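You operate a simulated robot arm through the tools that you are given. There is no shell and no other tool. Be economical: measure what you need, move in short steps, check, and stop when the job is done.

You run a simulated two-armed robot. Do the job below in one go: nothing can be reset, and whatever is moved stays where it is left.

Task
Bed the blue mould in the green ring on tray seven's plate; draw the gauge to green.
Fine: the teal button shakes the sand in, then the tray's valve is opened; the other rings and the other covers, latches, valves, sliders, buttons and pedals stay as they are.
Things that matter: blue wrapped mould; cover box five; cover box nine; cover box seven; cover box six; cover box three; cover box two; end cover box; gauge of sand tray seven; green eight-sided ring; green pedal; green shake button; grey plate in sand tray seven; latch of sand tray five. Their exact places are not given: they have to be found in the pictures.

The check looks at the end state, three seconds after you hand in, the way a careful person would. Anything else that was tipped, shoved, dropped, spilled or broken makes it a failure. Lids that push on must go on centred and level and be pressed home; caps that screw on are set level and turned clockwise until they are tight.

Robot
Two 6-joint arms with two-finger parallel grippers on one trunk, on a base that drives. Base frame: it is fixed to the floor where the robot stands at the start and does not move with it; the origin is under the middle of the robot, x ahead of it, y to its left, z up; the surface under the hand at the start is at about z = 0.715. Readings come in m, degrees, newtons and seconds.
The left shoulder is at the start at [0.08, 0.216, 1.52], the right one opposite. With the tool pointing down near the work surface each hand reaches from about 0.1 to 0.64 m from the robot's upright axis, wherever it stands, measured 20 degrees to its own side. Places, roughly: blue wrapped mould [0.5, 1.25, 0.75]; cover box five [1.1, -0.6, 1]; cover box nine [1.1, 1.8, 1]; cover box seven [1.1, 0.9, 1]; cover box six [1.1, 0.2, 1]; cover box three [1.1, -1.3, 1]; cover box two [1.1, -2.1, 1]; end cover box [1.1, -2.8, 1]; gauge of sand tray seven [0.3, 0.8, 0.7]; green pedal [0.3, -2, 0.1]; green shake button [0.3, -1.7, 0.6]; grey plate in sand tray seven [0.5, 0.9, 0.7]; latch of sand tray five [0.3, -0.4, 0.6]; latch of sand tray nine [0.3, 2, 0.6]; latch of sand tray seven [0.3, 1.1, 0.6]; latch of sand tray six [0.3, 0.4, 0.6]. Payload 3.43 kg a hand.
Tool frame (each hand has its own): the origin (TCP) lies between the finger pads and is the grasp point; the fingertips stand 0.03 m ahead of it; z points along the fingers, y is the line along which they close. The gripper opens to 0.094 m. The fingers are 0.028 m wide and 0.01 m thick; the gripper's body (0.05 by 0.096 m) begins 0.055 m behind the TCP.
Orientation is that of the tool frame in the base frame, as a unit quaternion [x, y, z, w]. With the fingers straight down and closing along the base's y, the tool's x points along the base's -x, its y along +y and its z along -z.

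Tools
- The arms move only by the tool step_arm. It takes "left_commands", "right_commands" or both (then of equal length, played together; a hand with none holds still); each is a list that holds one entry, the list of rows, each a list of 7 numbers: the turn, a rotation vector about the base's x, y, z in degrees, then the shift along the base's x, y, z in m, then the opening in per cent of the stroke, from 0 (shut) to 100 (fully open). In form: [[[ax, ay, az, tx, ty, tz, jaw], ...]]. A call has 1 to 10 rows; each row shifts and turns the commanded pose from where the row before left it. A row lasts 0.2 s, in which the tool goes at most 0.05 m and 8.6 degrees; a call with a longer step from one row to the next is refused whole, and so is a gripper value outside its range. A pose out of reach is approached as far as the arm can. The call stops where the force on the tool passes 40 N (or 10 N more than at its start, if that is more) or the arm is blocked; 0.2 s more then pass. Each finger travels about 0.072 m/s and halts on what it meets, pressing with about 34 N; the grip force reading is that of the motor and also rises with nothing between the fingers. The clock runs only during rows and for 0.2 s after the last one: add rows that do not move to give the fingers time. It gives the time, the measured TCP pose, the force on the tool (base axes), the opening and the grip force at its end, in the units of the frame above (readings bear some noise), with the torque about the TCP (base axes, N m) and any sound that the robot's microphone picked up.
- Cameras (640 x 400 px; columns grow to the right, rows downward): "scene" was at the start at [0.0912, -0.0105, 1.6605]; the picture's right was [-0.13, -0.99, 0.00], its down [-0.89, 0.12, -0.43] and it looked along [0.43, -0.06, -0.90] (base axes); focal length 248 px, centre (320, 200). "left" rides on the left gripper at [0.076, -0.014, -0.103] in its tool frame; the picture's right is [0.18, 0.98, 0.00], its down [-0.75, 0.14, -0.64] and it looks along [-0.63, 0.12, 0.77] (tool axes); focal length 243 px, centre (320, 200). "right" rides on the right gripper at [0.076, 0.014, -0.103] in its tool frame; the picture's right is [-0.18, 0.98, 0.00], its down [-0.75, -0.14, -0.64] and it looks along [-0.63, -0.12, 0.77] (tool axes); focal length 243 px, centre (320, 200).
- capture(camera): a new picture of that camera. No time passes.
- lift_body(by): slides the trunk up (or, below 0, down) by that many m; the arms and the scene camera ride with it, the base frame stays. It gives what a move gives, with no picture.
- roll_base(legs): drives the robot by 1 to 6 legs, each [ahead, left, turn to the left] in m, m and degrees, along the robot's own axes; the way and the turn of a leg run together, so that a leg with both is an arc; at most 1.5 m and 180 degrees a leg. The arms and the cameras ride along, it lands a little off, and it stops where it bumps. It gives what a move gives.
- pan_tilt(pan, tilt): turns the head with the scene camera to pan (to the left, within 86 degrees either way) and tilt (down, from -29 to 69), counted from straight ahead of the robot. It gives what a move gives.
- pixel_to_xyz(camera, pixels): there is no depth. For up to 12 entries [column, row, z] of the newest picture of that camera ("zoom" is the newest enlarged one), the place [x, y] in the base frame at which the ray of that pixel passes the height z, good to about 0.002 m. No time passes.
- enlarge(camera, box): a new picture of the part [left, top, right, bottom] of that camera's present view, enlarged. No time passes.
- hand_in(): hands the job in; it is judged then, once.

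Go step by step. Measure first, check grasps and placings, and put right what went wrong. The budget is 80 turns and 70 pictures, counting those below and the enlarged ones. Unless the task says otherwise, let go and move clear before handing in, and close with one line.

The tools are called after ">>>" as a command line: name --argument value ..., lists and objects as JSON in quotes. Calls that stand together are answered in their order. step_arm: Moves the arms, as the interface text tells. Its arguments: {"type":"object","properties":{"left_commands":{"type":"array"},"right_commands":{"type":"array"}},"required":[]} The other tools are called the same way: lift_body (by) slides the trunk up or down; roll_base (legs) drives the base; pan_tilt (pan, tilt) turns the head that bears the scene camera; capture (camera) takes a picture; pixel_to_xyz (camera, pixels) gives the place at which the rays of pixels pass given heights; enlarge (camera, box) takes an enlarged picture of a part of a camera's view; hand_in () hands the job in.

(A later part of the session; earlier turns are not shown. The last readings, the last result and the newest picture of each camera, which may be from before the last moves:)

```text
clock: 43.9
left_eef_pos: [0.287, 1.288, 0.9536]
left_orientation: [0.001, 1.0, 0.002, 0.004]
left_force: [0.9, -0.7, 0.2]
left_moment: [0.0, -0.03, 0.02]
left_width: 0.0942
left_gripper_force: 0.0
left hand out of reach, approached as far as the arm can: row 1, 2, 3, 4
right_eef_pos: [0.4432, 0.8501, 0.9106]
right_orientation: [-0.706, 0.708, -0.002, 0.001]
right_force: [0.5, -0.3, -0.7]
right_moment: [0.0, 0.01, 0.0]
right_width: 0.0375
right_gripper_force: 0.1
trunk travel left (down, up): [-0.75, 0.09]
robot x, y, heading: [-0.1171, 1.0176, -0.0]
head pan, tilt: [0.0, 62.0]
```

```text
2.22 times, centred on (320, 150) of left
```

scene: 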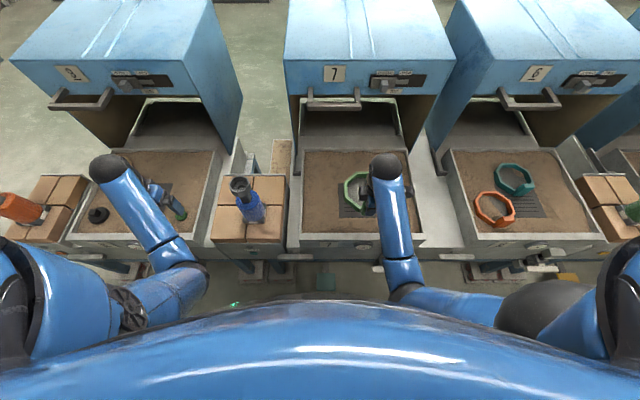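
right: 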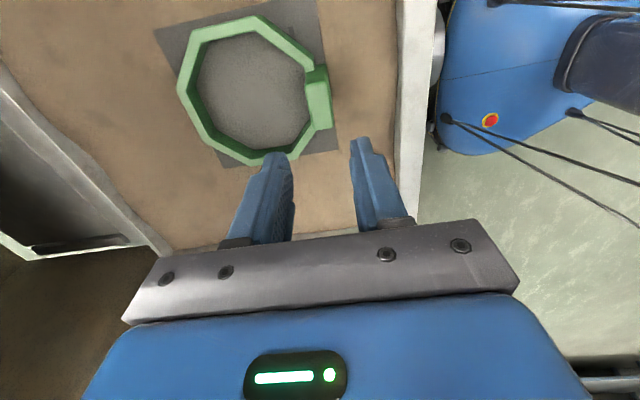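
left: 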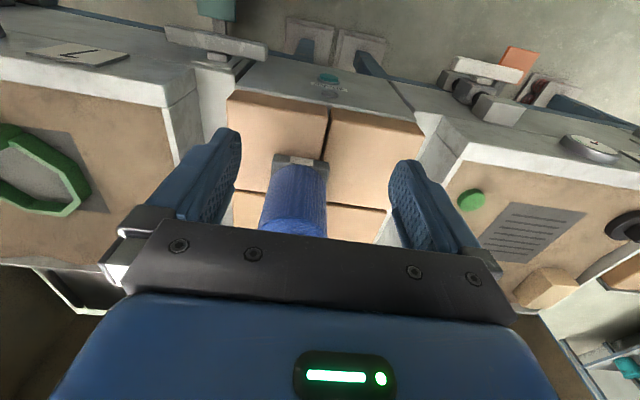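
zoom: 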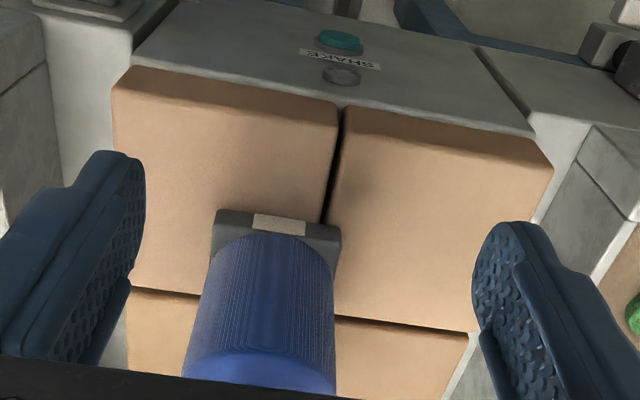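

The mould stands at about (0.432, 1.279), with a base 0.08 wide and a cup top near z 0.975. I plan to hold it by the cup's flats from above, so I'll raise the trunk for clearance first.

>>> lift_body --by 0.085

>>> step_arm --left_commands '[[[0, 0, 0, 0.025, 0, 0.01, 100], [0, 0, 0, 0.025, 0, 0.01, 100], [0, 0, 0, 0, 0, 0, 100]]]'

>>> capture --camera "left"

>>> enlarge --camera "scene" --box '[190, 140, 310, 260]'

```text
clock: 45.1
left_eef_pos: [0.2885, 1.2883, 1.0393]
left_orientation: [0.001, 1.0, 0.002, 0.003]
left_force: [-0.7, -0.2, 0.1]
left_moment: [-0.01, -0.03, 0.02]
left_width: 0.0938
left_gripper_force: 0.0
right_eef_pos: [0.4444, 0.8496, 0.9957]
right_orientation: [-0.706, 0.708, -0.001, 0.0]
right_force: [-0.3, -0.4, -1.0]
right_moment: [-0.01, -0.02, 0.01]
right_width: 0.0376
right_gripper_force: 0.1
trunk travel left (down, up): [-0.835, 0.005]
robot x, y, heading: [-0.1217, 1.0177, -0.2]
head pan, tilt: [0.0, 62.0]
```

```text
clock: 45.9
left_eef_pos: [0.3389, 1.2885, 1.0477]
left_orientation: [0.001, 1.0, 0.002, 0.005]
left_force: [-0.2, 0.3, 0.5]
left_moment: [0.02, 0.02, 0.01]
left_width: 0.0939
left_gripper_force: 0.1
left hand out of reach, approached as far as the arm can: row 1, 2
right_eef_pos: [0.4438, 0.8501, 0.9955]
right_orientation: [-0.707, 0.708, -0.002, 0.002]
right_force: [0.1, 0.2, 0.7]
right_moment: [-0.02, -0.02, 0.01]
right_width: 0.0374
right_gripper_force: 0.1
trunk travel left (down, up): [-0.835, 0.005]
robot x, y, heading: [-0.1198, 1.0144, -0.1]
head pan, tilt: [0.0, 62.0]
```

```text
38 pictures are left
```

left: 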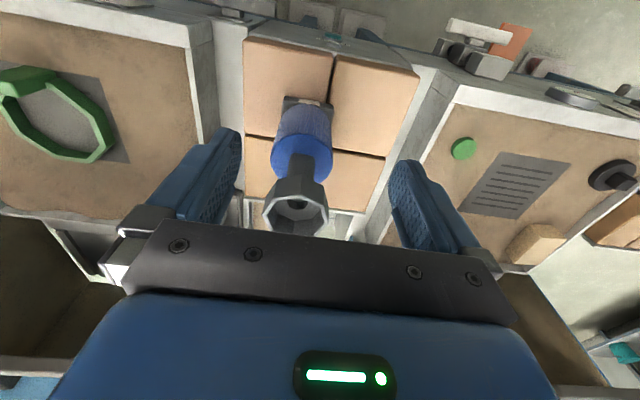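

```text
3.33 times, centred on (250, 200) of scene
```

zoom: 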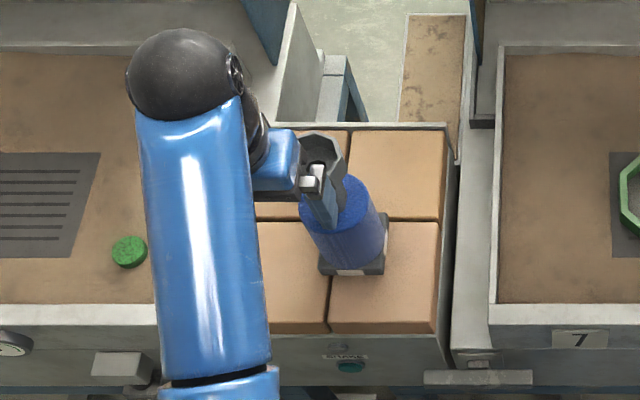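

The cup shows clearly in the left view, its rim spanning columns 263–328. I'll enlarge and measure it.

>>> enlarge --camera "left" --box '[230, 80, 380, 250]'

>>> pixel_to_xyz --camera "left" --pixels '[[263, 212, 0.975], [328, 219, 0.975], [296, 216, 0.975], [296, 216, 0.95], [285, 97, 0.75], [333, 103, 0.75], [285, 97, 0.76], [272, 160, 0.87], [333, 160, 0.87], [309, 100, 0.76]]'

```text
2.35 times, centred on (305, 165) of left
```

zoom: 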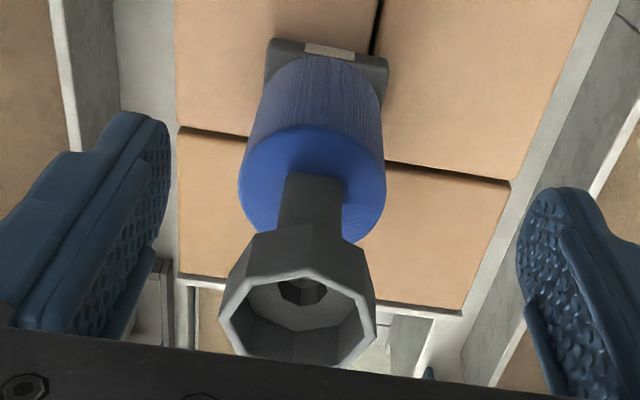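

```text
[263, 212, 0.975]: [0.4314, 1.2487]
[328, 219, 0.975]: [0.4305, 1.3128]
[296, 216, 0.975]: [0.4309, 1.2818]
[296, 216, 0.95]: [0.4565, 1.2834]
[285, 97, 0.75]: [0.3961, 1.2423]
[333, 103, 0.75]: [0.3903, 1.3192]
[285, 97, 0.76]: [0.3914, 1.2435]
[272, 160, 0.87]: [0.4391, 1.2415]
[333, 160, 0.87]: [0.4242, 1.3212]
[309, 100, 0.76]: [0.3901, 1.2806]
```

The rim is 0.064 wide, centred at (0.431, 1.281) at z ≈ 0.975, with flats facing ±y, and the mould stands upright. I'll move over it and check before going down.

>>> step_arm --left_commands '[[[0, 0, 0, 0.031, -0.0025, 0, 100], [0, 0, 0, 0.031, -0.0025, 0, 100], [0, 0, 0, 0.031, -0.0025, 0, 100], [0, 0, 0, 0, 0, 0, 100], [0, 0, 0, 0, 0, 0, 100]]]'

>>> capture --camera "left"

```text
clock: 47.1
left_eef_pos: [0.4326, 1.2802, 1.0485]
left_orientation: [0.002, 1.0, 0.001, 0.004]
left_force: [-0.3, 0.4, 1.6]
left_moment: [0.05, 0.0, 0.0]
left_width: 0.0941
left_gripper_force: 0.1
right_eef_pos: [0.4439, 0.8485, 0.9966]
right_orientation: [-0.706, 0.708, -0.001, 0.001]
right_force: [-0.2, 0.4, 0.8]
right_moment: [0.0, 0.01, 0.01]
right_width: 0.0374
right_gripper_force: 0.0
trunk travel left (down, up): [-0.835, 0.005]
robot x, y, heading: [-0.1194, 1.0181, -0.2]
head pan, tilt: [0.0, 62.0]
```

```text
35 pictures are left
```

left: 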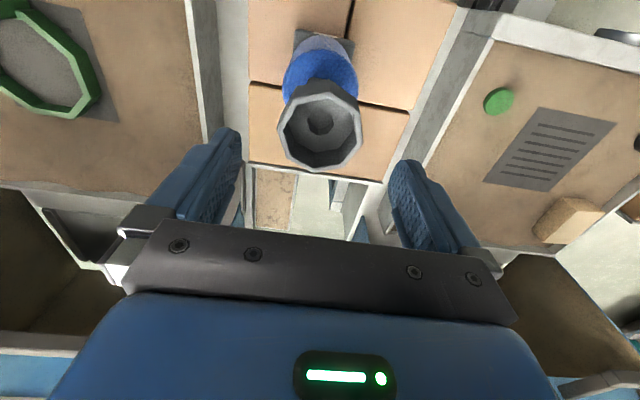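

This view puts the rim centre at (0.436, 1.281) with its top at z ≈ 0.970. I'll lower around the cup and grip.

>>> step_arm --left_commands '[[[0, 0, 0, 0.003, 0.001, -0.025, 100], [0, 0, 0, 0, 0, -0.03, 100], [0, 0, 0, 0, 0, -0.03, 100], [0, 0, 0, 0, 0, -0.011, 100], [0, 0, 0, 0, 0, 0, 100], [0, 0, 0, 0, 0, 0, 60], [0, 0, 0, 0, 0, 0, 50], [0, 0, 0, 0, 0, 0, 50]]]'

>>> capture --camera "left"

```text
clock: 48.9
left_eef_pos: [0.4359, 1.2821, 0.9521]
left_orientation: [0.001, 1.0, 0.002, 0.003]
left_force: [0.3, 0.5, 0.1]
left_moment: [-0.07, -0.16, 0.02]
left_width: 0.066
left_gripper_force: 34.1
right_eef_pos: [0.4442, 0.8493, 0.9953]
right_orientation: [-0.706, 0.708, -0.002, 0.002]
right_force: [0.8, 0.0, -0.5]
right_moment: [0.02, 0.01, 0.01]
right_width: 0.0376
right_gripper_force: 0.1
trunk travel left (down, up): [-0.835, 0.005]
robot x, y, heading: [-0.1198, 1.0146, -0.3]
head pan, tilt: [0.0, 62.0]
```

```text
34 pictures are left
```

left: 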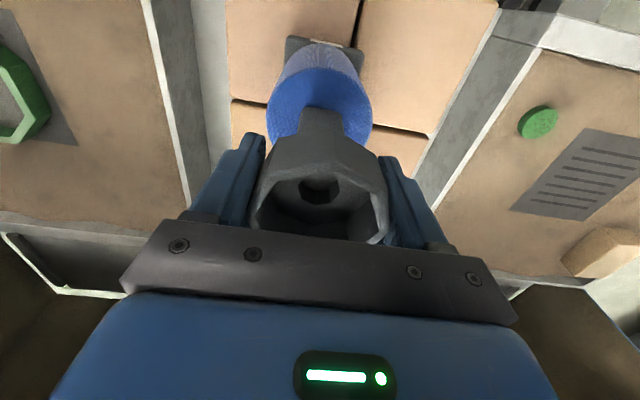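

The grip holds the cup at width 0.066 with 34 N. I'll lift gently and look.

>>> step_arm --left_commands '[[[0, 0, 0, 0, 0, 0.01, 30], [0, 0, 0, 0, 0, 0.02, 30], [0, 0, 0, 0, 0, 0.02, 30], [0, 0, 0, 0, 0, 0.02, 30], [0, 0, 0, 0, 0, 0.02, 30], [0, 0, 0, 0, 0, 0, 30], [0, 0, 0, 0, 0, 0, 30]]]'

>>> capture --camera "left"

```text
clock: 50.5
left_eef_pos: [0.4362, 1.2832, 1.0405]
left_orientation: [0.001, 1.0, 0.002, 0.002]
left_force: [0.4, -0.1, -5.1]
left_moment: [0.01, 0.07, 0.0]
left_width: 0.0659
left_gripper_force: 33.8
right_eef_pos: [0.4441, 0.85, 0.9953]
right_orientation: [-0.707, 0.708, -0.001, 0.001]
right_force: [0.4, -0.6, 0.5]
right_moment: [-0.02, 0.01, -0.02]
right_width: 0.0377
right_gripper_force: 0.0
trunk travel left (down, up): [-0.835, 0.005]
robot x, y, heading: [-0.1208, 1.0177, -0.2]
head pan, tilt: [0.0, 62.0]
```

```text
33 pictures are left
```

left: 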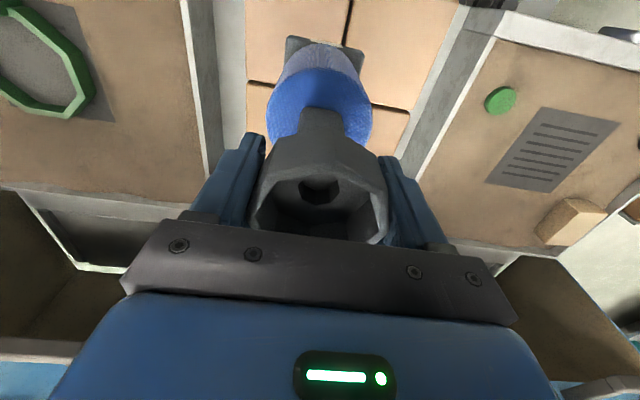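

The mould hangs straight, about 5 N. I'll back off, drive right so the left hand faces tray seven clear of the pedal, and come forward.

>>> roll_base --legs '[[-0.1, 0, 0], [0, -0.4365, 0], [0.19, 0, 0]]'

>>> capture --camera "left"

>>> capture --camera "scene"

```text
clock: 55.1
left_eef_pos: [0.5198, 0.8521, 1.0441]
left_orientation: [-0.001, 1.0, 0.002, 0.004]
left_force: [-0.6, -1.0, -3.6]
left_moment: [-0.01, 0.0, 0.01]
left_width: 0.066
left_gripper_force: 34.0
right_eef_pos: [0.5314, 0.4191, 0.9966]
right_orientation: [0.708, -0.707, 0.002, -0.003]
right_force: [-0.6, -0.7, -0.9]
right_moment: [0.02, -0.04, -0.03]
right_width: 0.0377
right_gripper_force: 0.1
trunk travel left (down, up): [-0.835, 0.005]
robot x, y, heading: [-0.0272, 0.5889, 0.1]
head pan, tilt: [0.0, 62.0]
```

```text
32 pictures are left
```

left: 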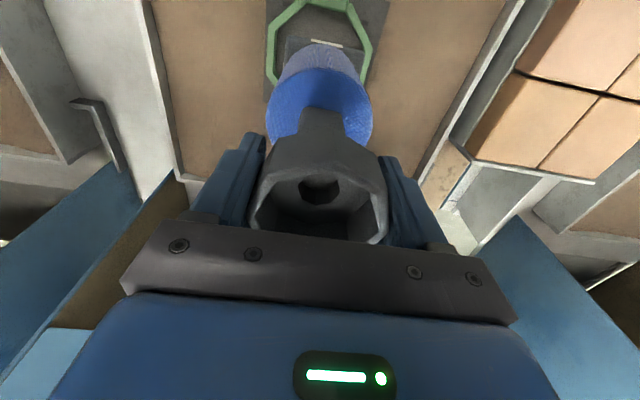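

```text
31 pictures are left
```

scene: 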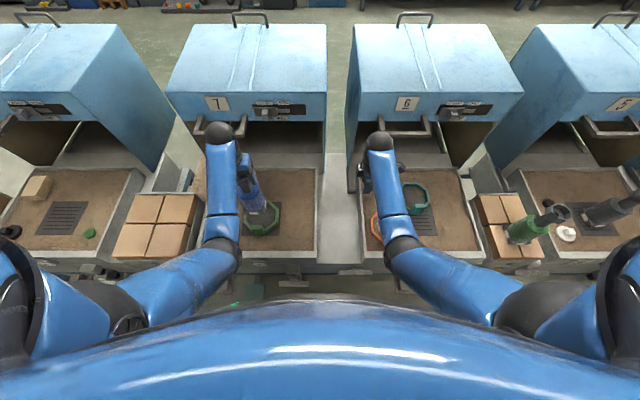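

The mould now hangs over the ring. I'll measure the ring's sides and the plate edges in the left picture to align.

>>> enlarge --camera "left" --box '[240, 0, 420, 112]'

>>> pixel_to_xyz --camera "left" --pixels '[[267, 30, 0.742], [373, 44, 0.742], [264, 95, 0.715], [388, 5, 0.715], [287, 38, 0.845], [345, 43, 0.845]]'

```text
3.56 times, centred on (330, 56) of left
```

zoom: 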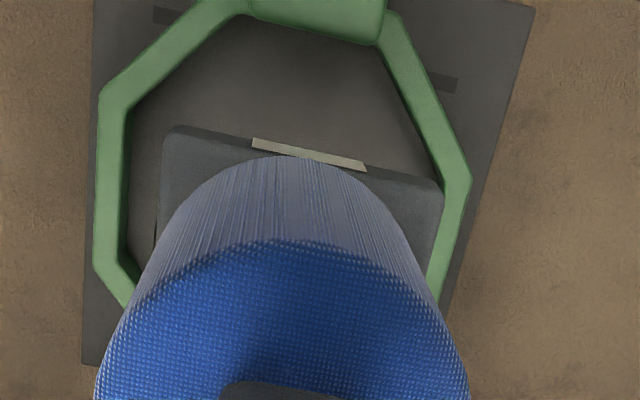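

```text
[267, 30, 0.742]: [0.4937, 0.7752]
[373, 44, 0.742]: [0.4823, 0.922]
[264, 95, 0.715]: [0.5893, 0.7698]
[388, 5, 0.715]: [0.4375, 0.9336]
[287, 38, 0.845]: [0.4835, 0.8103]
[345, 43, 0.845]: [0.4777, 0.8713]
```

The base's near corners are at zoom (172,128) and (443,185), and the ring's left flat is at about (98,180). I'll measure those.

>>> pixel_to_xyz --camera "zoom" --pixels '[[172, 128, 0.855], [443, 185, 0.855], [98, 180, 0.742], [472, 182, 0.742], [126, 180, 0.742], [440, 185, 0.742], [102, 95, 0.742], [95, 265, 0.742], [443, 260, 0.742], [245, 10, 0.742], [383, 45, 0.742]]'

```text
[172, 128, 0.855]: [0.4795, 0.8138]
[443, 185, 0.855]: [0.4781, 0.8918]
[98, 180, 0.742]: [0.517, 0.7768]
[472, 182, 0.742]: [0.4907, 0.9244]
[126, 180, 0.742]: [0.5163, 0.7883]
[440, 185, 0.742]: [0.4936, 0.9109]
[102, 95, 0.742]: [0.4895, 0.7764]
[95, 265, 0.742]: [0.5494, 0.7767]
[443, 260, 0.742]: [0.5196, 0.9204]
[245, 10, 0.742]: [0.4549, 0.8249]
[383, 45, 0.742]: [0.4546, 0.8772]
```

The mould's base centre is (0.518, 0.853) and the ring centre is about (0.519, 0.850). I'll shift by (+0.001, −0.002) and lower in steps.

>>> step_arm --left_commands '[[[0, 0, 0, 0.001, -0.002, -0.02, 30], [0, 0, 0, 0, 0, -0.03, 30], [0, 0, 0, 0, 0, -0.025, 30], [0, 0, 0, 0, 0, -0.015, 30], [0, 0, 0, 0, 0, 0, 30], [0, 0, 0, 0, 0, 0, 30]]]'

>>> capture --camera "left"

```text
clock: 56.5
left_eef_pos: [0.5245, 0.8488, 0.9529]
left_orientation: [0.0, 1.0, 0.003, 0.004]
left_force: [0.6, 0.8, 10.3]
left_moment: [0.79, -0.76, 0.06]
left_width: 0.0659
left_gripper_force: 34.1
right_eef_pos: [0.5318, 0.4181, 0.9969]
right_orientation: [0.708, -0.706, 0.002, -0.003]
right_force: [0.8, 0.7, 0.4]
right_moment: [-0.01, 0.04, -0.03]
right_width: 0.0377
right_gripper_force: 0.0
trunk travel left (down, up): [-0.835, 0.005]
robot x, y, heading: [-0.0338, 0.5846, 0.0]
head pan, tilt: [0.0, 62.0]
```

```text
29 pictures are left
```

left: 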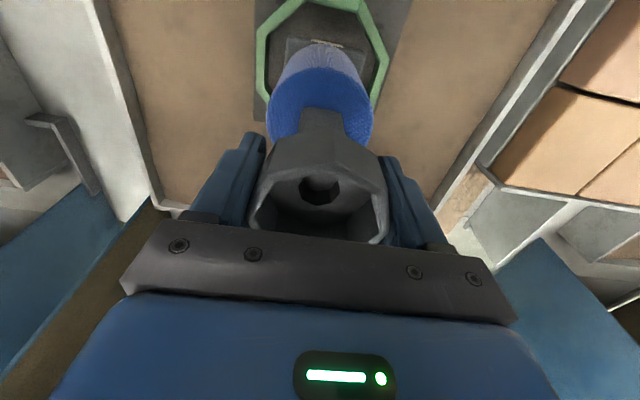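

It touches at z 0.953 (force +10 N with a moment). I'll look closely at what it touches before pressing on.

>>> enlarge --camera "left" --box '[230, 0, 410, 112]'

>>> enlarge --camera "scene" --box '[180, 130, 330, 270]'

```text
3.56 times, centred on (320, 56) of left
```

zoom: 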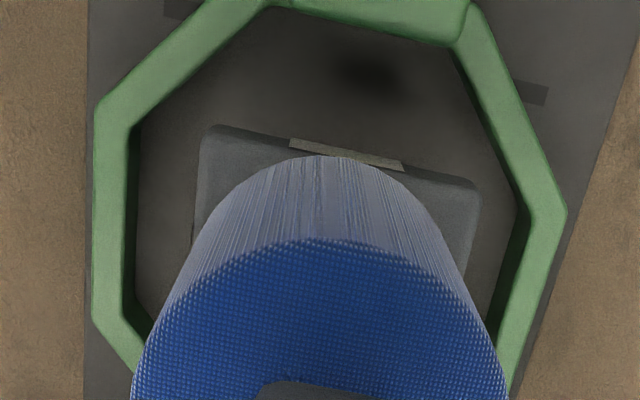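

```text
2.86 times, centred on (255, 200) of scene
```

zoom: 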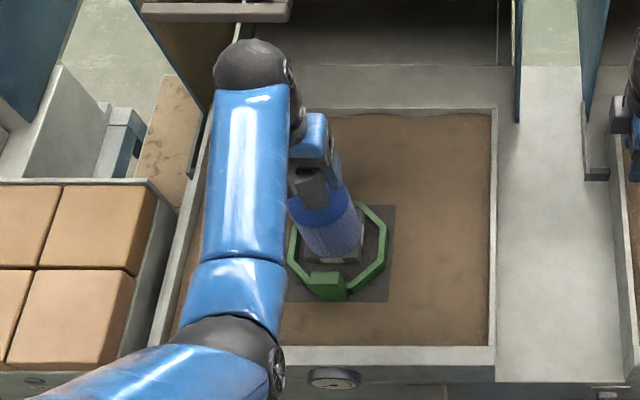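

The base appears to be inside the ring on its floor. I'll check the centring by measurement.

>>> enlarge --camera "left" --box '[230, 0, 410, 112]'

>>> pixel_to_xyz --camera "zoom" --pixels '[[207, 128, 0.755], [478, 185, 0.755], [95, 200, 0.742], [566, 212, 0.742], [95, 105, 0.742], [93, 318, 0.742], [515, 350, 0.742], [265, 5, 0.742], [470, 45, 0.742], [195, 245, 0.735], [88, 350, 0.715], [207, 128, 0.745]]'

```text
3.56 times, centred on (320, 56) of left
```

zoom: 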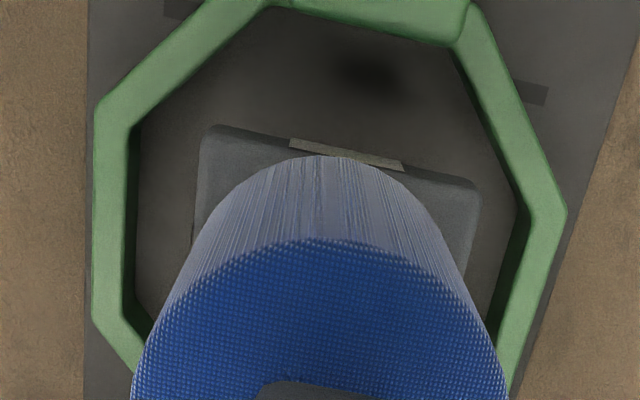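

```text
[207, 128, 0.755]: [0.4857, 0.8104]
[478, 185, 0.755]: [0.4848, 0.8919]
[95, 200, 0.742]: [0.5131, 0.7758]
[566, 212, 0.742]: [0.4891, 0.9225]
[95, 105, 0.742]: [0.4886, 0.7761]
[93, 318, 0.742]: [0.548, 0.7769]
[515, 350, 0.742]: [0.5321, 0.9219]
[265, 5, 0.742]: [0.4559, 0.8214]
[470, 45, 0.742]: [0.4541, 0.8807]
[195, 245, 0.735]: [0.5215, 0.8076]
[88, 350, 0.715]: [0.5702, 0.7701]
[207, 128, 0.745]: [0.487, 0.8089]
```

The mould is about 6 mm too far in +x, and the moment points to contact at the far-left corner, probably on the ring's edge. I'll lift 1 cm, shift back by −0.006 and lower again.

>>> step_arm --left_commands '[[[0, 0, 0, 0, 0, 0.012, 30], [0, 0, 0, -0.006, -0.0015, 0, 30], [0, 0, 0, 0, 0, 0, 30], [0, 0, 0, 0, 0, 0, 30]]]'

>>> enlarge --camera "left" --box '[230, 0, 410, 112]'

>>> pan_tilt --pan 25 --tilt 55

>>> enlarge --camera "scene" --box '[280, 100, 440, 200]'

```text
clock: 57.5
left_eef_pos: [0.5193, 0.8493, 0.9631]
left_orientation: [-0.001, 1.0, 0.002, 0.002]
left_force: [0.8, 0.5, -5.2]
left_moment: [0.0, 0.02, 0.01]
left_width: 0.0659
left_gripper_force: 34.2
right_eef_pos: [0.5345, 0.4202, 0.9953]
right_orientation: [0.708, -0.706, 0.001, -0.001]
right_force: [0.1, 0.0, 0.4]
right_moment: [0.01, -0.02, -0.02]
right_width: 0.0375
right_gripper_force: 0.0
trunk travel left (down, up): [-0.835, 0.005]
robot x, y, heading: [-0.0315, 0.5845, 0.2]
head pan, tilt: [0.0, 62.0]
```

```text
3.56 times, centred on (320, 56) of left
```

zoom: 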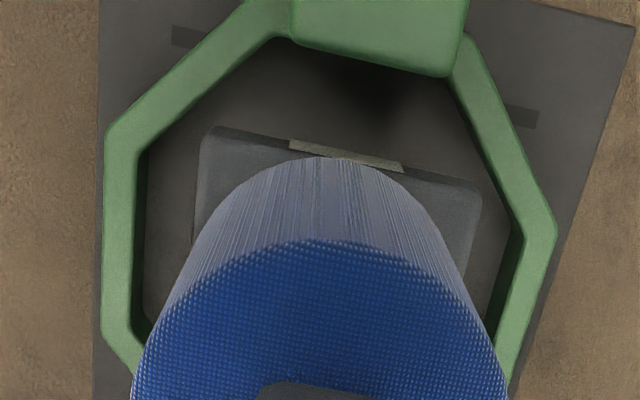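

```text
clock: 58.4
left_eef_pos: [0.5193, 0.8476, 0.963]
left_orientation: [-0.001, 1.0, 0.002, 0.003]
left_force: [0.4, 0.3, -5.0]
left_moment: [0.0, -0.01, -0.02]
left_width: 0.0661
left_gripper_force: 34.6
right_eef_pos: [0.5324, 0.42, 0.9954]
right_orientation: [0.708, -0.707, 0.001, -0.001]
right_force: [-0.5, -0.3, 0.3]
right_moment: [-0.01, -0.03, -0.03]
right_width: 0.0376
right_gripper_force: 0.0
trunk travel left (down, up): [-0.835, 0.005]
robot x, y, heading: [-0.031, 0.5865, -0.0]
head pan, tilt: [25.0, 55.0]
```

```text
4.00 times, centred on (360, 150) of scene
```

zoom: 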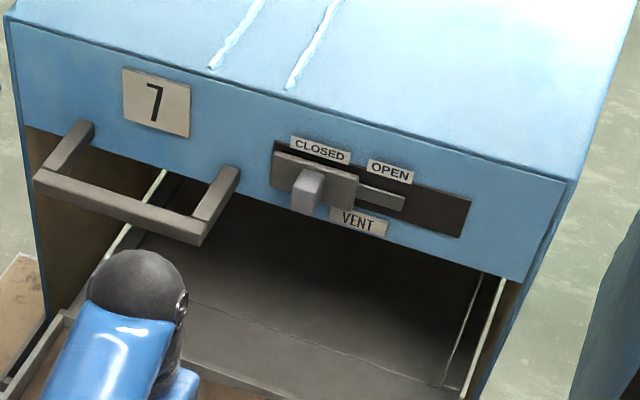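

Free-hanging again with the moment near zero. I'll lower in small steps and watch the force.

>>> step_arm --left_commands '[[[0, 0, 0, 0, 0, -0.006, 30], [0, 0, 0, 0, 0, -0.003, 30], [0, 0, 0, 0, 0, -0.003, 30], [0, 0, 0, 0, 0, 0, 30]]]'

>>> pan_tilt --pan 15 --tilt 66

>>> capture --camera "scene"

```text
clock: 59.4
left_eef_pos: [0.5187, 0.8491, 0.9509]
left_orientation: [-0.001, 1.0, 0.001, 0.002]
left_force: [-0.2, -0.4, -4.7]
left_moment: [0.0, 0.01, -0.04]
left_width: 0.0658
left_gripper_force: 33.7
right_eef_pos: [0.5345, 0.4202, 0.9949]
right_orientation: [0.708, -0.707, 0.002, -0.002]
right_force: [0.5, -0.9, -0.8]
right_moment: [0.01, 0.02, -0.03]
right_width: 0.0375
right_gripper_force: 0.1
trunk travel left (down, up): [-0.835, 0.005]
robot x, y, heading: [-0.0344, 0.5879, -0.1]
head pan, tilt: [25.0, 55.0]
```

```text
clock: 60.1
left_eef_pos: [0.5184, 0.8498, 0.9509]
left_orientation: [-0.001, 1.0, 0.002, 0.003]
left_force: [-0.1, 0.5, -4.3]
left_moment: [0.0, 0.0, 0.02]
left_width: 0.0658
left_gripper_force: 34.1
right_eef_pos: [0.5337, 0.4201, 0.9958]
right_orientation: [0.708, -0.706, 0.001, -0.001]
right_force: [-0.2, 1.0, -0.7]
right_moment: [-0.06, 0.01, -0.02]
right_width: 0.0374
right_gripper_force: 0.0
trunk travel left (down, up): [-0.835, 0.005]
robot x, y, heading: [-0.0301, 0.5908, 0.5]
head pan, tilt: [15.0, 66.0]
```

```text
23 pictures are left
```

scene: 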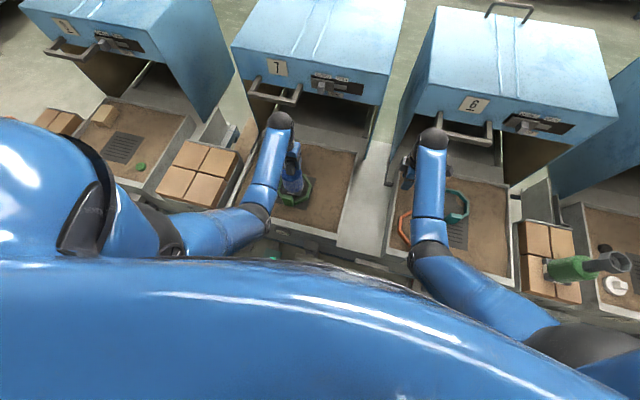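

It passes lower with no contact now, so it had indeed been touching the edge. I'll continue down in small steps.

>>> step_arm --left_commands '[[[0, 0, 0, 0, 0, -0.004, 30], [0, 0, 0, 0, 0, -0.004, 30], [0, 0, 0, 0, 0, -0.004, 30], [0, 0, 0, 0, 0, 0, 30]]]'

>>> enlarge --camera "left" --box '[230, 0, 410, 112]'

```text
clock: 61.1
left_eef_pos: [0.5181, 0.8492, 0.9397]
left_orientation: [-0.001, 1.0, 0.001, 0.003]
left_force: [-0.5, 0.1, -5.1]
left_moment: [-0.01, -0.01, 0.0]
left_width: 0.0659
left_gripper_force: 33.6
right_eef_pos: [0.5331, 0.4192, 0.9954]
right_orientation: [0.707, -0.707, 0.001, -0.002]
right_force: [0.1, 0.0, -0.2]
right_moment: [-0.02, 0.0, 0.01]
right_width: 0.0376
right_gripper_force: 0.0
trunk travel left (down, up): [-0.835, 0.005]
robot x, y, heading: [-0.0304, 0.5852, 0.1]
head pan, tilt: [15.0, 66.0]
```

```text
3.56 times, centred on (320, 56) of left
```

zoom: 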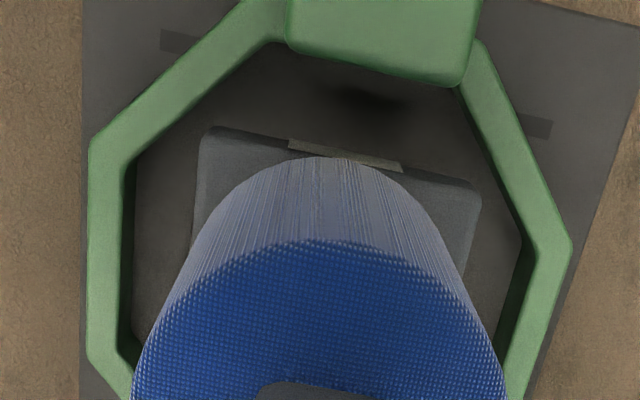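

Still hanging freely at 0.940. I'll check the centring once more at this height.

>>> pixel_to_xyz --camera "zoom" --pixels '[[207, 128, 0.75], [478, 185, 0.75], [88, 140, 0.742], [88, 355, 0.742], [571, 250, 0.742], [284, 40, 0.742], [463, 85, 0.742], [520, 395, 0.742]]'

>>> step_arm --left_commands '[[[0, 0, 0, 0, 0, -0.004, 30], [0, 0, 0, 0, 0, -0.003, 30], [0, 0, 0, 0, 0, 0, 30]]]'

```text
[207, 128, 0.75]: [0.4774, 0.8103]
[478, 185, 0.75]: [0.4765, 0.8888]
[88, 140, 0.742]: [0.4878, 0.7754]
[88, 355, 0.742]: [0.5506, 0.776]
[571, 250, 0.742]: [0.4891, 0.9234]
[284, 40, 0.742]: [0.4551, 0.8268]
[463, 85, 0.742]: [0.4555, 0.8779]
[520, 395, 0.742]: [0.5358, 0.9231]
```

```text
clock: 61.9
left_eef_pos: [0.5181, 0.8497, 0.9318]
left_orientation: [-0.001, 1.0, 0.002, 0.002]
left_force: [-0.9, 0.2, -3.9]
left_moment: [0.02, 0.01, -0.04]
left_width: 0.0659
left_gripper_force: 33.8
right_eef_pos: [0.5331, 0.4201, 0.9963]
right_orientation: [0.708, -0.706, 0.001, -0.001]
right_force: [0.5, 0.8, 0.5]
right_moment: [0.04, -0.01, -0.02]
right_width: 0.0377
right_gripper_force: 0.0
trunk travel left (down, up): [-0.835, 0.005]
robot x, y, heading: [-0.0292, 0.5862, 0.4]
head pan, tilt: [15.0, 66.0]
```

The mould centre is (0.516, 0.8495) and the ring centre (0.519, 0.8495). I'll shift +0.002 in x and go on down.

>>> step_arm --left_commands '[[[0, 0, 0, 0.002, 0, -0.003, 30], [0, 0, 0, 0, 0, -0.003, 30], [0, 0, 0, 0, 0, -0.003, 30], [0, 0, 0, 0, 0, 0, 30]]]'

```text
clock: 62.9
left_eef_pos: [0.5213, 0.8481, 0.9276]
left_orientation: [0.0, 1.0, 0.003, 0.006]
left_force: [2.1, 4.2, 27.7]
left_moment: [-0.46, -0.16, 0.02]
left_width: 0.0652
left_gripper_force: 34.0
right_eef_pos: [0.5316, 0.4184, 0.997]
right_orientation: [0.708, -0.706, 0.001, -0.002]
right_force: [0.2, 0.0, 0.3]
right_moment: [-0.03, 0.04, 0.01]
right_width: 0.0377
right_gripper_force: 0.1
trunk travel left (down, up): [-0.835, 0.005]
robot x, y, heading: [-0.0306, 0.5892, 0.1]
head pan, tilt: [15.0, 66.0]
```

Firm, nearly centred contact at z 0.928 means the base stands on the floor. I'll relieve the push, open, and rise clear.

>>> step_arm --left_commands '[[[0, 0, 0, 0, 0, 0.003, 30], [0, 0, 0, 0, 0, 0, 80], [0, 0, 0, 0, 0, 0, 95], [0, 0, 0, 0, 0, 0, 95], [0, 0, 0, 0, 0, 0.03, 95], [0, 0, 0, 0, 0, 0.04, 95], [0, 0, 0, 0, 0, 0.04, 95], [0, 0, 0, 0, 0, 0, 95]]]'

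>>> capture --camera "left"

```text
clock: 64.7
left_eef_pos: [0.519, 0.8501, 1.0373]
left_orientation: [-0.001, 1.0, 0.001, 0.002]
left_force: [0.1, 0.6, 0.6]
left_moment: [-0.03, 0.0, 0.02]
left_width: 0.0894
left_gripper_force: 0.0
right_eef_pos: [0.5321, 0.421, 0.9959]
right_orientation: [0.708, -0.706, 0.002, -0.001]
right_force: [0.1, 0.6, -0.6]
right_moment: [-0.03, 0.01, 0.01]
right_width: 0.0378
right_gripper_force: 0.1
trunk travel left (down, up): [-0.835, 0.005]
robot x, y, heading: [-0.0319, 0.5858, 0.1]
head pan, tilt: [15.0, 66.0]
```

```text
21 pictures are left
```

left: 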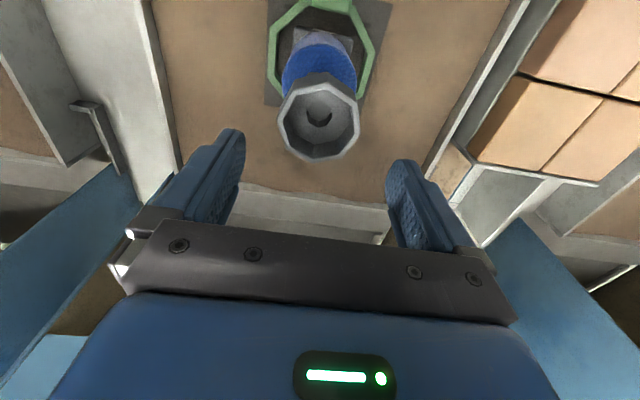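

The mould stands upright in the ring. Next is the teal button, so I'll back away, drive left and look at the panel, the latch and the valve.

>>> roll_base --legs '[[-0.4, 0, 0], [0, 0.47, 0]]'

>>> pan_tilt --pan 5 --tilt 48

>>> capture --camera "scene"

```text
clock: 69.6
left_eef_pos: [0.1211, 1.3198, 1.0377]
left_orientation: [-0.001, 1.0, 0.002, 0.002]
left_force: [-0.2, -0.4, 0.2]
left_moment: [-0.01, 0.01, -0.01]
left_width: 0.0894
left_gripper_force: 0.0
right_eef_pos: [0.135, 0.8892, 0.9963]
right_orientation: [0.708, -0.706, 0.001, -0.001]
right_force: [-0.4, 0.3, 0.4]
right_moment: [-0.01, 0.0, 0.0]
right_width: 0.0377
right_gripper_force: 0.1
trunk travel left (down, up): [-0.835, 0.005]
robot x, y, heading: [-0.4287, 1.0557, 0.2]
head pan, tilt: [15.0, 66.0]
```

```text
clock: 70.4
left_eef_pos: [0.1206, 1.3202, 1.0348]
left_orientation: [0.0, 1.0, 0.002, 0.002]
left_force: [0.3, 0.5, 0.8]
left_moment: [-0.02, -0.03, 0.01]
left_width: 0.0893
left_gripper_force: 0.2
right_eef_pos: [0.1347, 0.8907, 0.9946]
right_orientation: [0.708, -0.707, 0.002, -0.001]
right_force: [-0.3, 0.5, 0.1]
right_moment: [-0.03, 0.01, 0.03]
right_width: 0.0373
right_gripper_force: 0.0
trunk travel left (down, up): [-0.835, 0.005]
robot x, y, heading: [-0.4281, 1.0575, 0.2]
head pan, tilt: [5.0, 48.0]
```

```text
20 pictures are left
```

scene: 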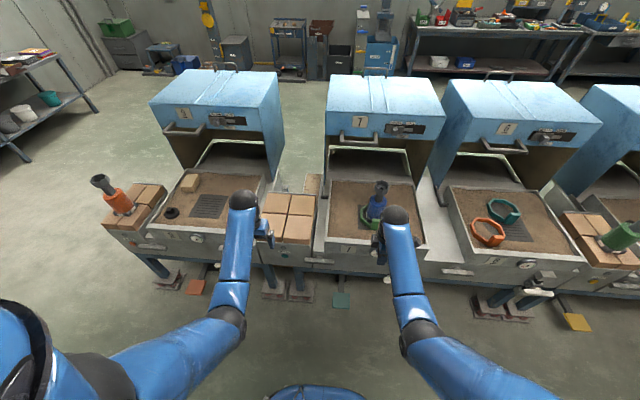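

I'll turn the left hand to point forward (75° about −y) with the fingers shut, and lower the trunk so the left camera sees the panel.

>>> step_arm --left_commands '[[[0, -8.4, 0, 0, 0, 0, 60], [0, -8.4, 0, 0, 0, 0, 30], [0, -8.4, 0, 0, 0, 0, 0], [0, -8.4, 0, 0, 0, 0, 0], [0, -8.4, 0, 0, 0, 0, 0], [0, -8.4, 0, 0, 0, 0, 0], [0, -8.4, 0, 0, 0, 0, 0], [0, -8.4, 0, 0, 0, 0, 0], [0, -8.4, 0, 0, 0, 0, 0], [0, 0, 0, 0, 0, 0, 0]]]'

>>> lift_body --by -0.38

>>> capture --camera "left"

```text
clock: 72.6
left_eef_pos: [0.1203, 1.3215, 1.0362]
left_orientation: [-0.002, 0.788, 0.001, 0.616]
left_force: [1.0, -0.2, 0.1]
left_moment: [-0.04, -0.03, 0.01]
left_width: 0.0
left_gripper_force: 33.0
right_eef_pos: [0.1343, 0.8912, 0.9965]
right_orientation: [0.708, -0.706, 0.001, -0.001]
right_force: [-0.5, 0.6, -0.4]
right_moment: [-0.03, 0.03, 0.0]
right_width: 0.0377
right_gripper_force: 0.0
trunk travel left (down, up): [-0.835, 0.005]
robot x, y, heading: [-0.4318, 1.0596, 0.2]
head pan, tilt: [5.0, 48.0]
```

```text
clock: 76.3
left_eef_pos: [0.1202, 1.3205, 0.6578]
left_orientation: [-0.001, 0.788, 0.0, 0.616]
left_force: [0.1, 0.9, 0.4]
left_moment: [0.01, -0.01, 0.06]
left_width: 0.0
left_gripper_force: 33.0
right_eef_pos: [0.1339, 0.8912, 0.616]
right_orientation: [0.707, -0.707, 0.001, -0.001]
right_force: [0.5, 0.0, -0.4]
right_moment: [-0.01, 0.02, -0.01]
right_width: 0.0375
right_gripper_force: 0.1
trunk travel left (down, up): [-0.455, 0.385]
robot x, y, heading: [-0.4309, 1.06, 0.1]
head pan, tilt: [5.0, 48.0]
```

```text
19 pictures are left
```

left: 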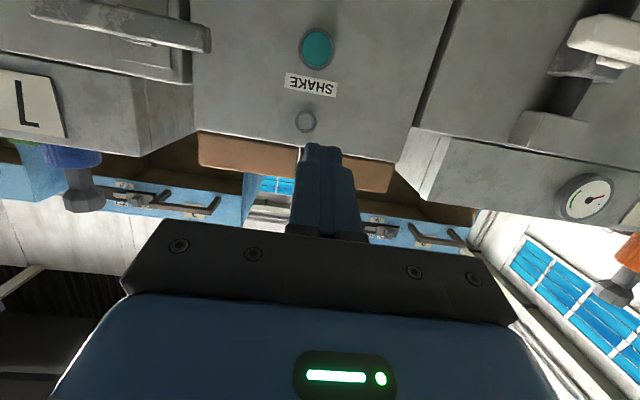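

The teal button is at (317,48), which I work out to lie near (0.32, 1.31, 0.574). I'll bring the shut fingertips just in front of it and check.

>>> step_arm --left_commands '[[[0, 0, 0, 0.02, -0.003, -0.02, 0], [0, 0, 0, 0.02, -0.003, -0.02, 0], [0, 0, 0, 0.02, -0.003, -0.02, 0], [0, 0, 0, 0.02, -0.002, -0.016, 0], [0, 0, 0, 0.02, 0, 0, 0], [0, 0, 0, 0.015, 0, 0, 0], [0, 0, 0, 0, 0, 0, 0]]]'

>>> capture --camera "left"

```text
clock: 77.9
left_eef_pos: [0.2364, 1.3093, 0.5814]
left_orientation: [-0.002, 0.789, 0.001, 0.615]
left_force: [0.3, 0.3, 0.2]
left_moment: [-0.02, 0.0, 0.0]
left_width: 0.0
left_gripper_force: 32.9
right_eef_pos: [0.1338, 0.8919, 0.6161]
right_orientation: [0.708, -0.707, 0.001, -0.002]
right_force: [-0.1, -0.1, 0.3]
right_moment: [-0.01, -0.03, -0.03]
right_width: 0.0377
right_gripper_force: 0.0
trunk travel left (down, up): [-0.455, 0.385]
robot x, y, heading: [-0.4319, 1.0562, 0.2]
head pan, tilt: [5.0, 48.0]
```

```text
18 pictures are left
```

left: 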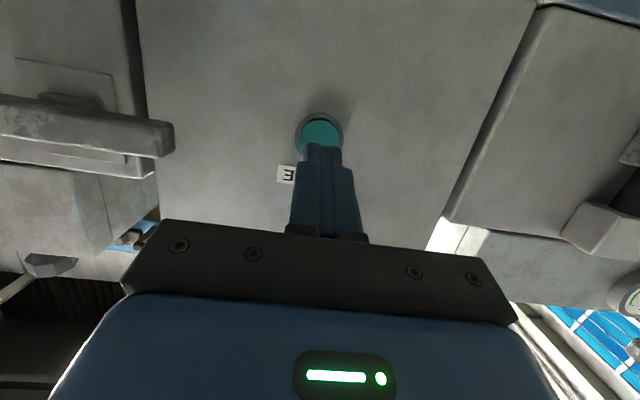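

The tips (323,145) point at the button (320,132). I'll go 4 mm lower and advance until the button gives.

>>> step_arm --left_commands '[[[0, 0, 0, 0.01, 0.001, -0.004, 0], [0, 0, 0, 0.01, 0, 0, 0], [0, 0, 0, 0.008, 0, 0, 0], [0, 0, 0, 0.005, 0, 0, 0], [0, 0, 0, 0.004, 0, 0, 0]]]'

```text
clock: 79.1
left_eef_pos: [0.2723, 1.3094, 0.5775]
left_orientation: [-0.002, 0.788, 0.0, 0.615]
left_force: [-0.4, -0.8, -0.2]
left_moment: [0.01, 0.0, 0.01]
left_width: 0.0002
left_gripper_force: 33.1
right_eef_pos: [0.1334, 0.8916, 0.6166]
right_orientation: [0.708, -0.706, 0.001, -0.002]
right_force: [0.3, -0.1, 0.2]
right_moment: [-0.02, -0.04, -0.01]
right_width: 0.0375
right_gripper_force: 0.0
trunk travel left (down, up): [-0.455, 0.385]
robot x, y, heading: [-0.4264, 1.0561, 0.2]
head pan, tilt: [5.0, 48.0]
```

No contact yet (tips at x ≈ 0.301). I'll advance further in small steps.

>>> step_arm --left_commands '[[[0, 0, 0, 0.004, 0, 0, 0], [0, 0, 0, 0.004, 0, 0, 0], [0, 0, 0, 0.004, 0, 0, 0], [0, 0, 0, 0.004, 0, 0, 0]]]'

```text
clock: 80.1
left_eef_pos: [0.2879, 1.3115, 0.5767]
left_orientation: [-0.003, 0.788, 0.002, 0.615]
left_force: [-0.8, -0.3, -1.0]
left_moment: [0.02, 0.01, 0.0]
left_width: 0.0
left_gripper_force: 32.4
right_eef_pos: [0.1345, 0.8913, 0.6149]
right_orientation: [0.709, -0.706, 0.001, -0.001]
right_force: [-0.6, -0.1, 0.2]
right_moment: [0.01, 0.02, -0.04]
right_width: 0.0374
right_gripper_force: 0.1
trunk travel left (down, up): [-0.455, 0.385]
robot x, y, heading: [-0.4284, 1.0594, 0.1]
head pan, tilt: [5.0, 48.0]
```

>>> capture --camera "left"

```text
17 pictures are left
```

left: 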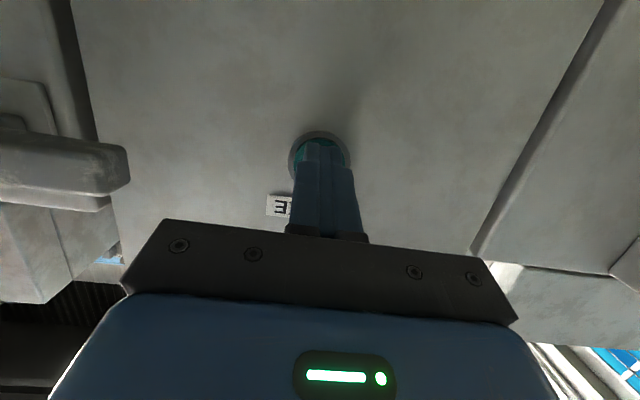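

The fingertips now cover the button (centre about (320,156)). I'll advance further, 2 mm higher.

>>> step_arm --left_commands '[[[0, 0, 0, 0.004, 0, 0.002, 0], [0, 0, 0, 0.004, 0, 0, 0], [0, 0, 0, 0.004, 0, 0, 0], [0, 0, 0, 0.003, 0, 0, 0]]]'

```text
clock: 81.1
left_eef_pos: [0.2969, 1.3115, 0.577]
left_orientation: [-0.002, 0.79, 0.0, 0.612]
left_force: [-20.6, -0.7, 10.8]
left_moment: [0.0, -0.45, -0.05]
left_width: 0.0001
left_gripper_force: 32.6
right_eef_pos: [0.1316, 0.8916, 0.6178]
right_orientation: [0.709, -0.706, 0.002, -0.002]
right_force: [0.0, 0.3, -0.1]
right_moment: [0.03, 0.02, -0.03]
right_width: 0.0377
right_gripper_force: 0.0
trunk travel left (down, up): [-0.455, 0.385]
robot x, y, heading: [-0.4301, 1.0587, 0.3]
head pan, tilt: [5.0, 48.0]
heard: click
stopped in row 4 (left hand): the force on the tool passed its limit at 46 N (the readings are from after the stop); the commanded pose is now the measured one
```

A click was heard, so the button was pressed. I'll draw back and check the lamp and the sounds.

>>> step_arm --left_commands '[[[0, 0, 0, -0.02, 0, 0, 0], [0, 0, 0, -0.03, 0, 0, 0], [0, 0, 0, -0.04, 0, 0, 0], [0, 0, 0, -0.04, 0, 0, 0], [0, 0, 0, -0.04, 0, 0.02, 0], [0, 0, 0, 0, 0, 0.03, 0], [0, 0, 0, 0, 0, 0, 0], [0, 0, 0, 0, 0, 0, 0]]]'

>>> capture --camera "left"

>>> capture --camera "scene"

```text
clock: 82.9
left_eef_pos: [0.129, 1.3113, 0.6245]
left_orientation: [-0.002, 0.791, 0.0, 0.612]
left_force: [1.0, -0.6, -0.5]
left_moment: [0.01, -0.03, 0.02]
left_width: 0.0
left_gripper_force: 32.9
right_eef_pos: [0.1335, 0.892, 0.6156]
right_orientation: [0.708, -0.706, 0.001, -0.001]
right_force: [0.1, -1.1, 0.0]
right_moment: [-0.01, -0.02, -0.02]
right_width: 0.0373
right_gripper_force: 0.1
trunk travel left (down, up): [-0.455, 0.385]
robot x, y, heading: [-0.4326, 1.0572, 0.4]
head pan, tilt: [5.0, 48.0]
```

```text
16 pictures are left
```

left: 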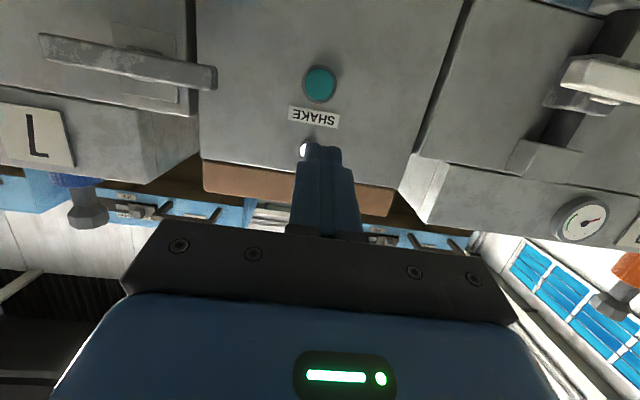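

```text
15 pictures are left
```

scene: 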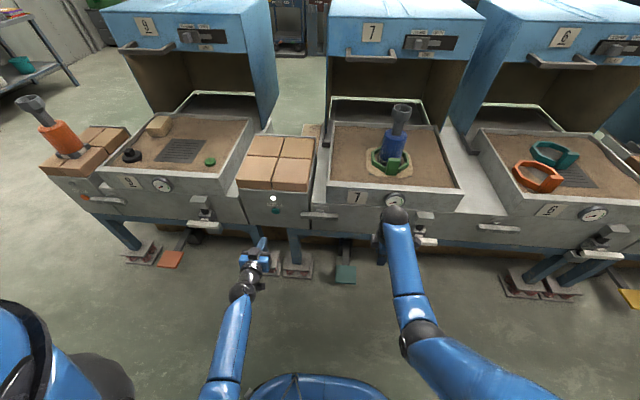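

The lamp is lit white at (273,198) and sand has banked up around the ring. Next is the valve: I'll look at tray seven's, near (425,240), with the gauge.

>>> enlarge --camera "scene" --box '[330, 140, 490, 270]'

>>> enlarge --camera "scene" --box '[140, 180, 240, 260]'

```text
3.08 times, centred on (410, 205) of scene
```

zoom: 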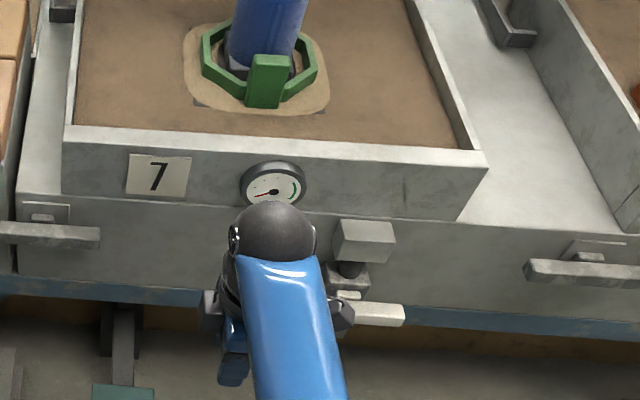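

```text
5.00 times, centred on (190, 220) of scene
```

zoom: 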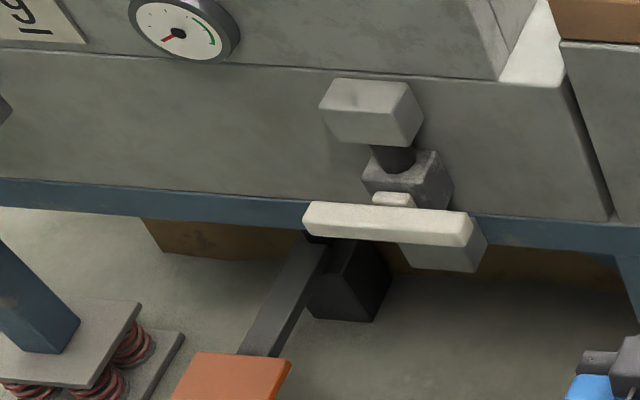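

The valve is a lever lying across a vertical pipe. I'll drive right so the left hand's camera faces it squarely.

>>> roll_base --legs '[[0, -0.59, 0]]'

>>> capture --camera "left"

```text
clock: 86.2
left_eef_pos: [0.131, 0.7226, 0.6243]
left_orientation: [-0.003, 0.79, 0.001, 0.613]
left_force: [1.1, 0.5, -0.5]
left_moment: [-0.01, 0.0, -0.01]
left_width: 0.0
left_gripper_force: 32.9
right_eef_pos: [0.1368, 0.302, 0.6158]
right_orientation: [0.709, -0.705, 0.001, -0.001]
right_force: [-0.3, -0.2, -0.3]
right_moment: [0.0, 0.02, 0.0]
right_width: 0.0373
right_gripper_force: 0.0
trunk travel left (down, up): [-0.455, 0.385]
robot x, y, heading: [-0.4249, 0.4651, 0.4]
head pan, tilt: [5.0, 48.0]
```

```text
12 pictures are left
```

left: 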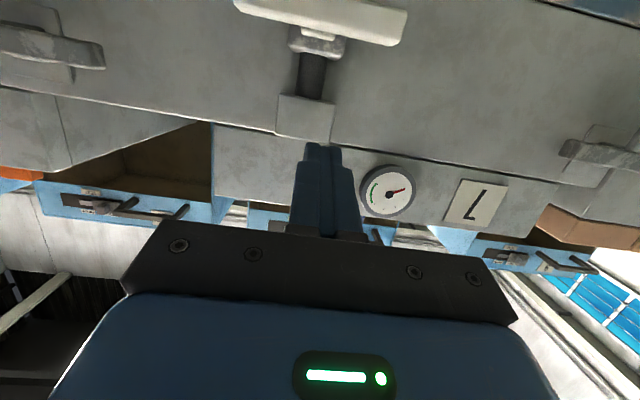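

The lever spans columns 235–408 with its hub at (318,35). I'll lower the hand 0.09 m to view it face on.

>>> step_arm --left_commands '[[[0, 0, 0, -0.02, 0, -0.04, 0], [0, 0, 0, -0.02, 0, -0.04, 0], [0, 0, 0, 0, 0, -0.03, 0], [0, 0, 0, 0, 0, 0, 0]]]'

>>> enlarge --camera "left" --box '[200, 0, 440, 150]'

```text
clock: 87.2
left_eef_pos: [0.0907, 0.7226, 0.5142]
left_orientation: [-0.003, 0.791, 0.001, 0.612]
left_force: [0.4, -0.1, 0.0]
left_moment: [-0.02, 0.02, 0.0]
left_width: 0.0
left_gripper_force: 32.8
right_eef_pos: [0.1368, 0.3032, 0.6164]
right_orientation: [0.709, -0.705, 0.001, -0.002]
right_force: [0.7, -1.1, -0.6]
right_moment: [-0.01, 0.0, 0.03]
right_width: 0.0376
right_gripper_force: 0.0
trunk travel left (down, up): [-0.455, 0.385]
robot x, y, heading: [-0.4316, 0.4677, 0.5]
head pan, tilt: [5.0, 48.0]
```

```text
2.67 times, centred on (320, 75) of left
```

zoom: 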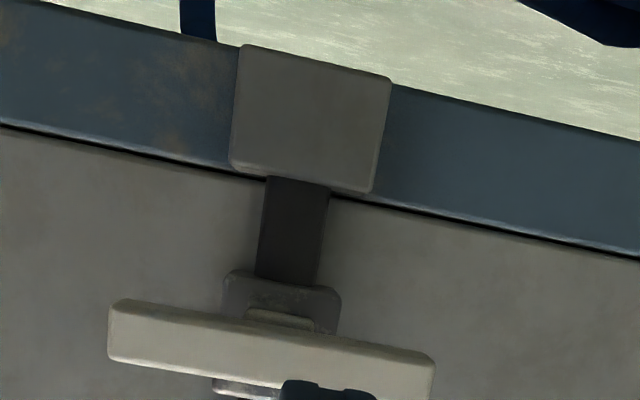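

The lever is about 0.165 m long, centred near (0.29, 0.714, 0.52), horizontal across the pipe. I'll bring the shut fingertips above its left (+y) end and look.

>>> step_arm --left_commands '[[[0, 0, 0, 0, 0.02, 0.03, 0], [0, 0, 0, 0, 0.02, 0.03, 0], [0, 0, 0, 0.03, 0.018, 0.006, 0], [0, 0, 0, 0.035, 0, 0, 0], [0, 0, 0, 0.035, 0, 0, 0], [0, 0, 0, 0.035, 0, 0, 0], [0, 0, 0, 0, 0, 0, 0]]]'

>>> capture --camera "left"

```text
clock: 88.8
left_eef_pos: [0.2279, 0.781, 0.5797]
left_orientation: [-0.002, 0.79, 0.0, 0.613]
left_force: [0.2, 0.4, -0.1]
left_moment: [-0.03, -0.01, -0.01]
left_width: 0.0001
left_gripper_force: 33.0
right_eef_pos: [0.1362, 0.3026, 0.6167]
right_orientation: [0.709, -0.706, 0.001, -0.001]
right_force: [1.1, -0.1, -0.1]
right_moment: [0.03, -0.01, -0.01]
right_width: 0.0373
right_gripper_force: 0.1
trunk travel left (down, up): [-0.455, 0.385]
robot x, y, heading: [-0.428, 0.4681, 0.5]
head pan, tilt: [5.0, 48.0]
```

```text
10 pictures are left
```

left: 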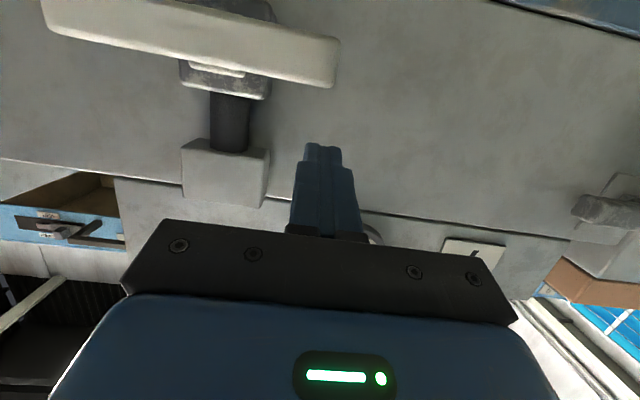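

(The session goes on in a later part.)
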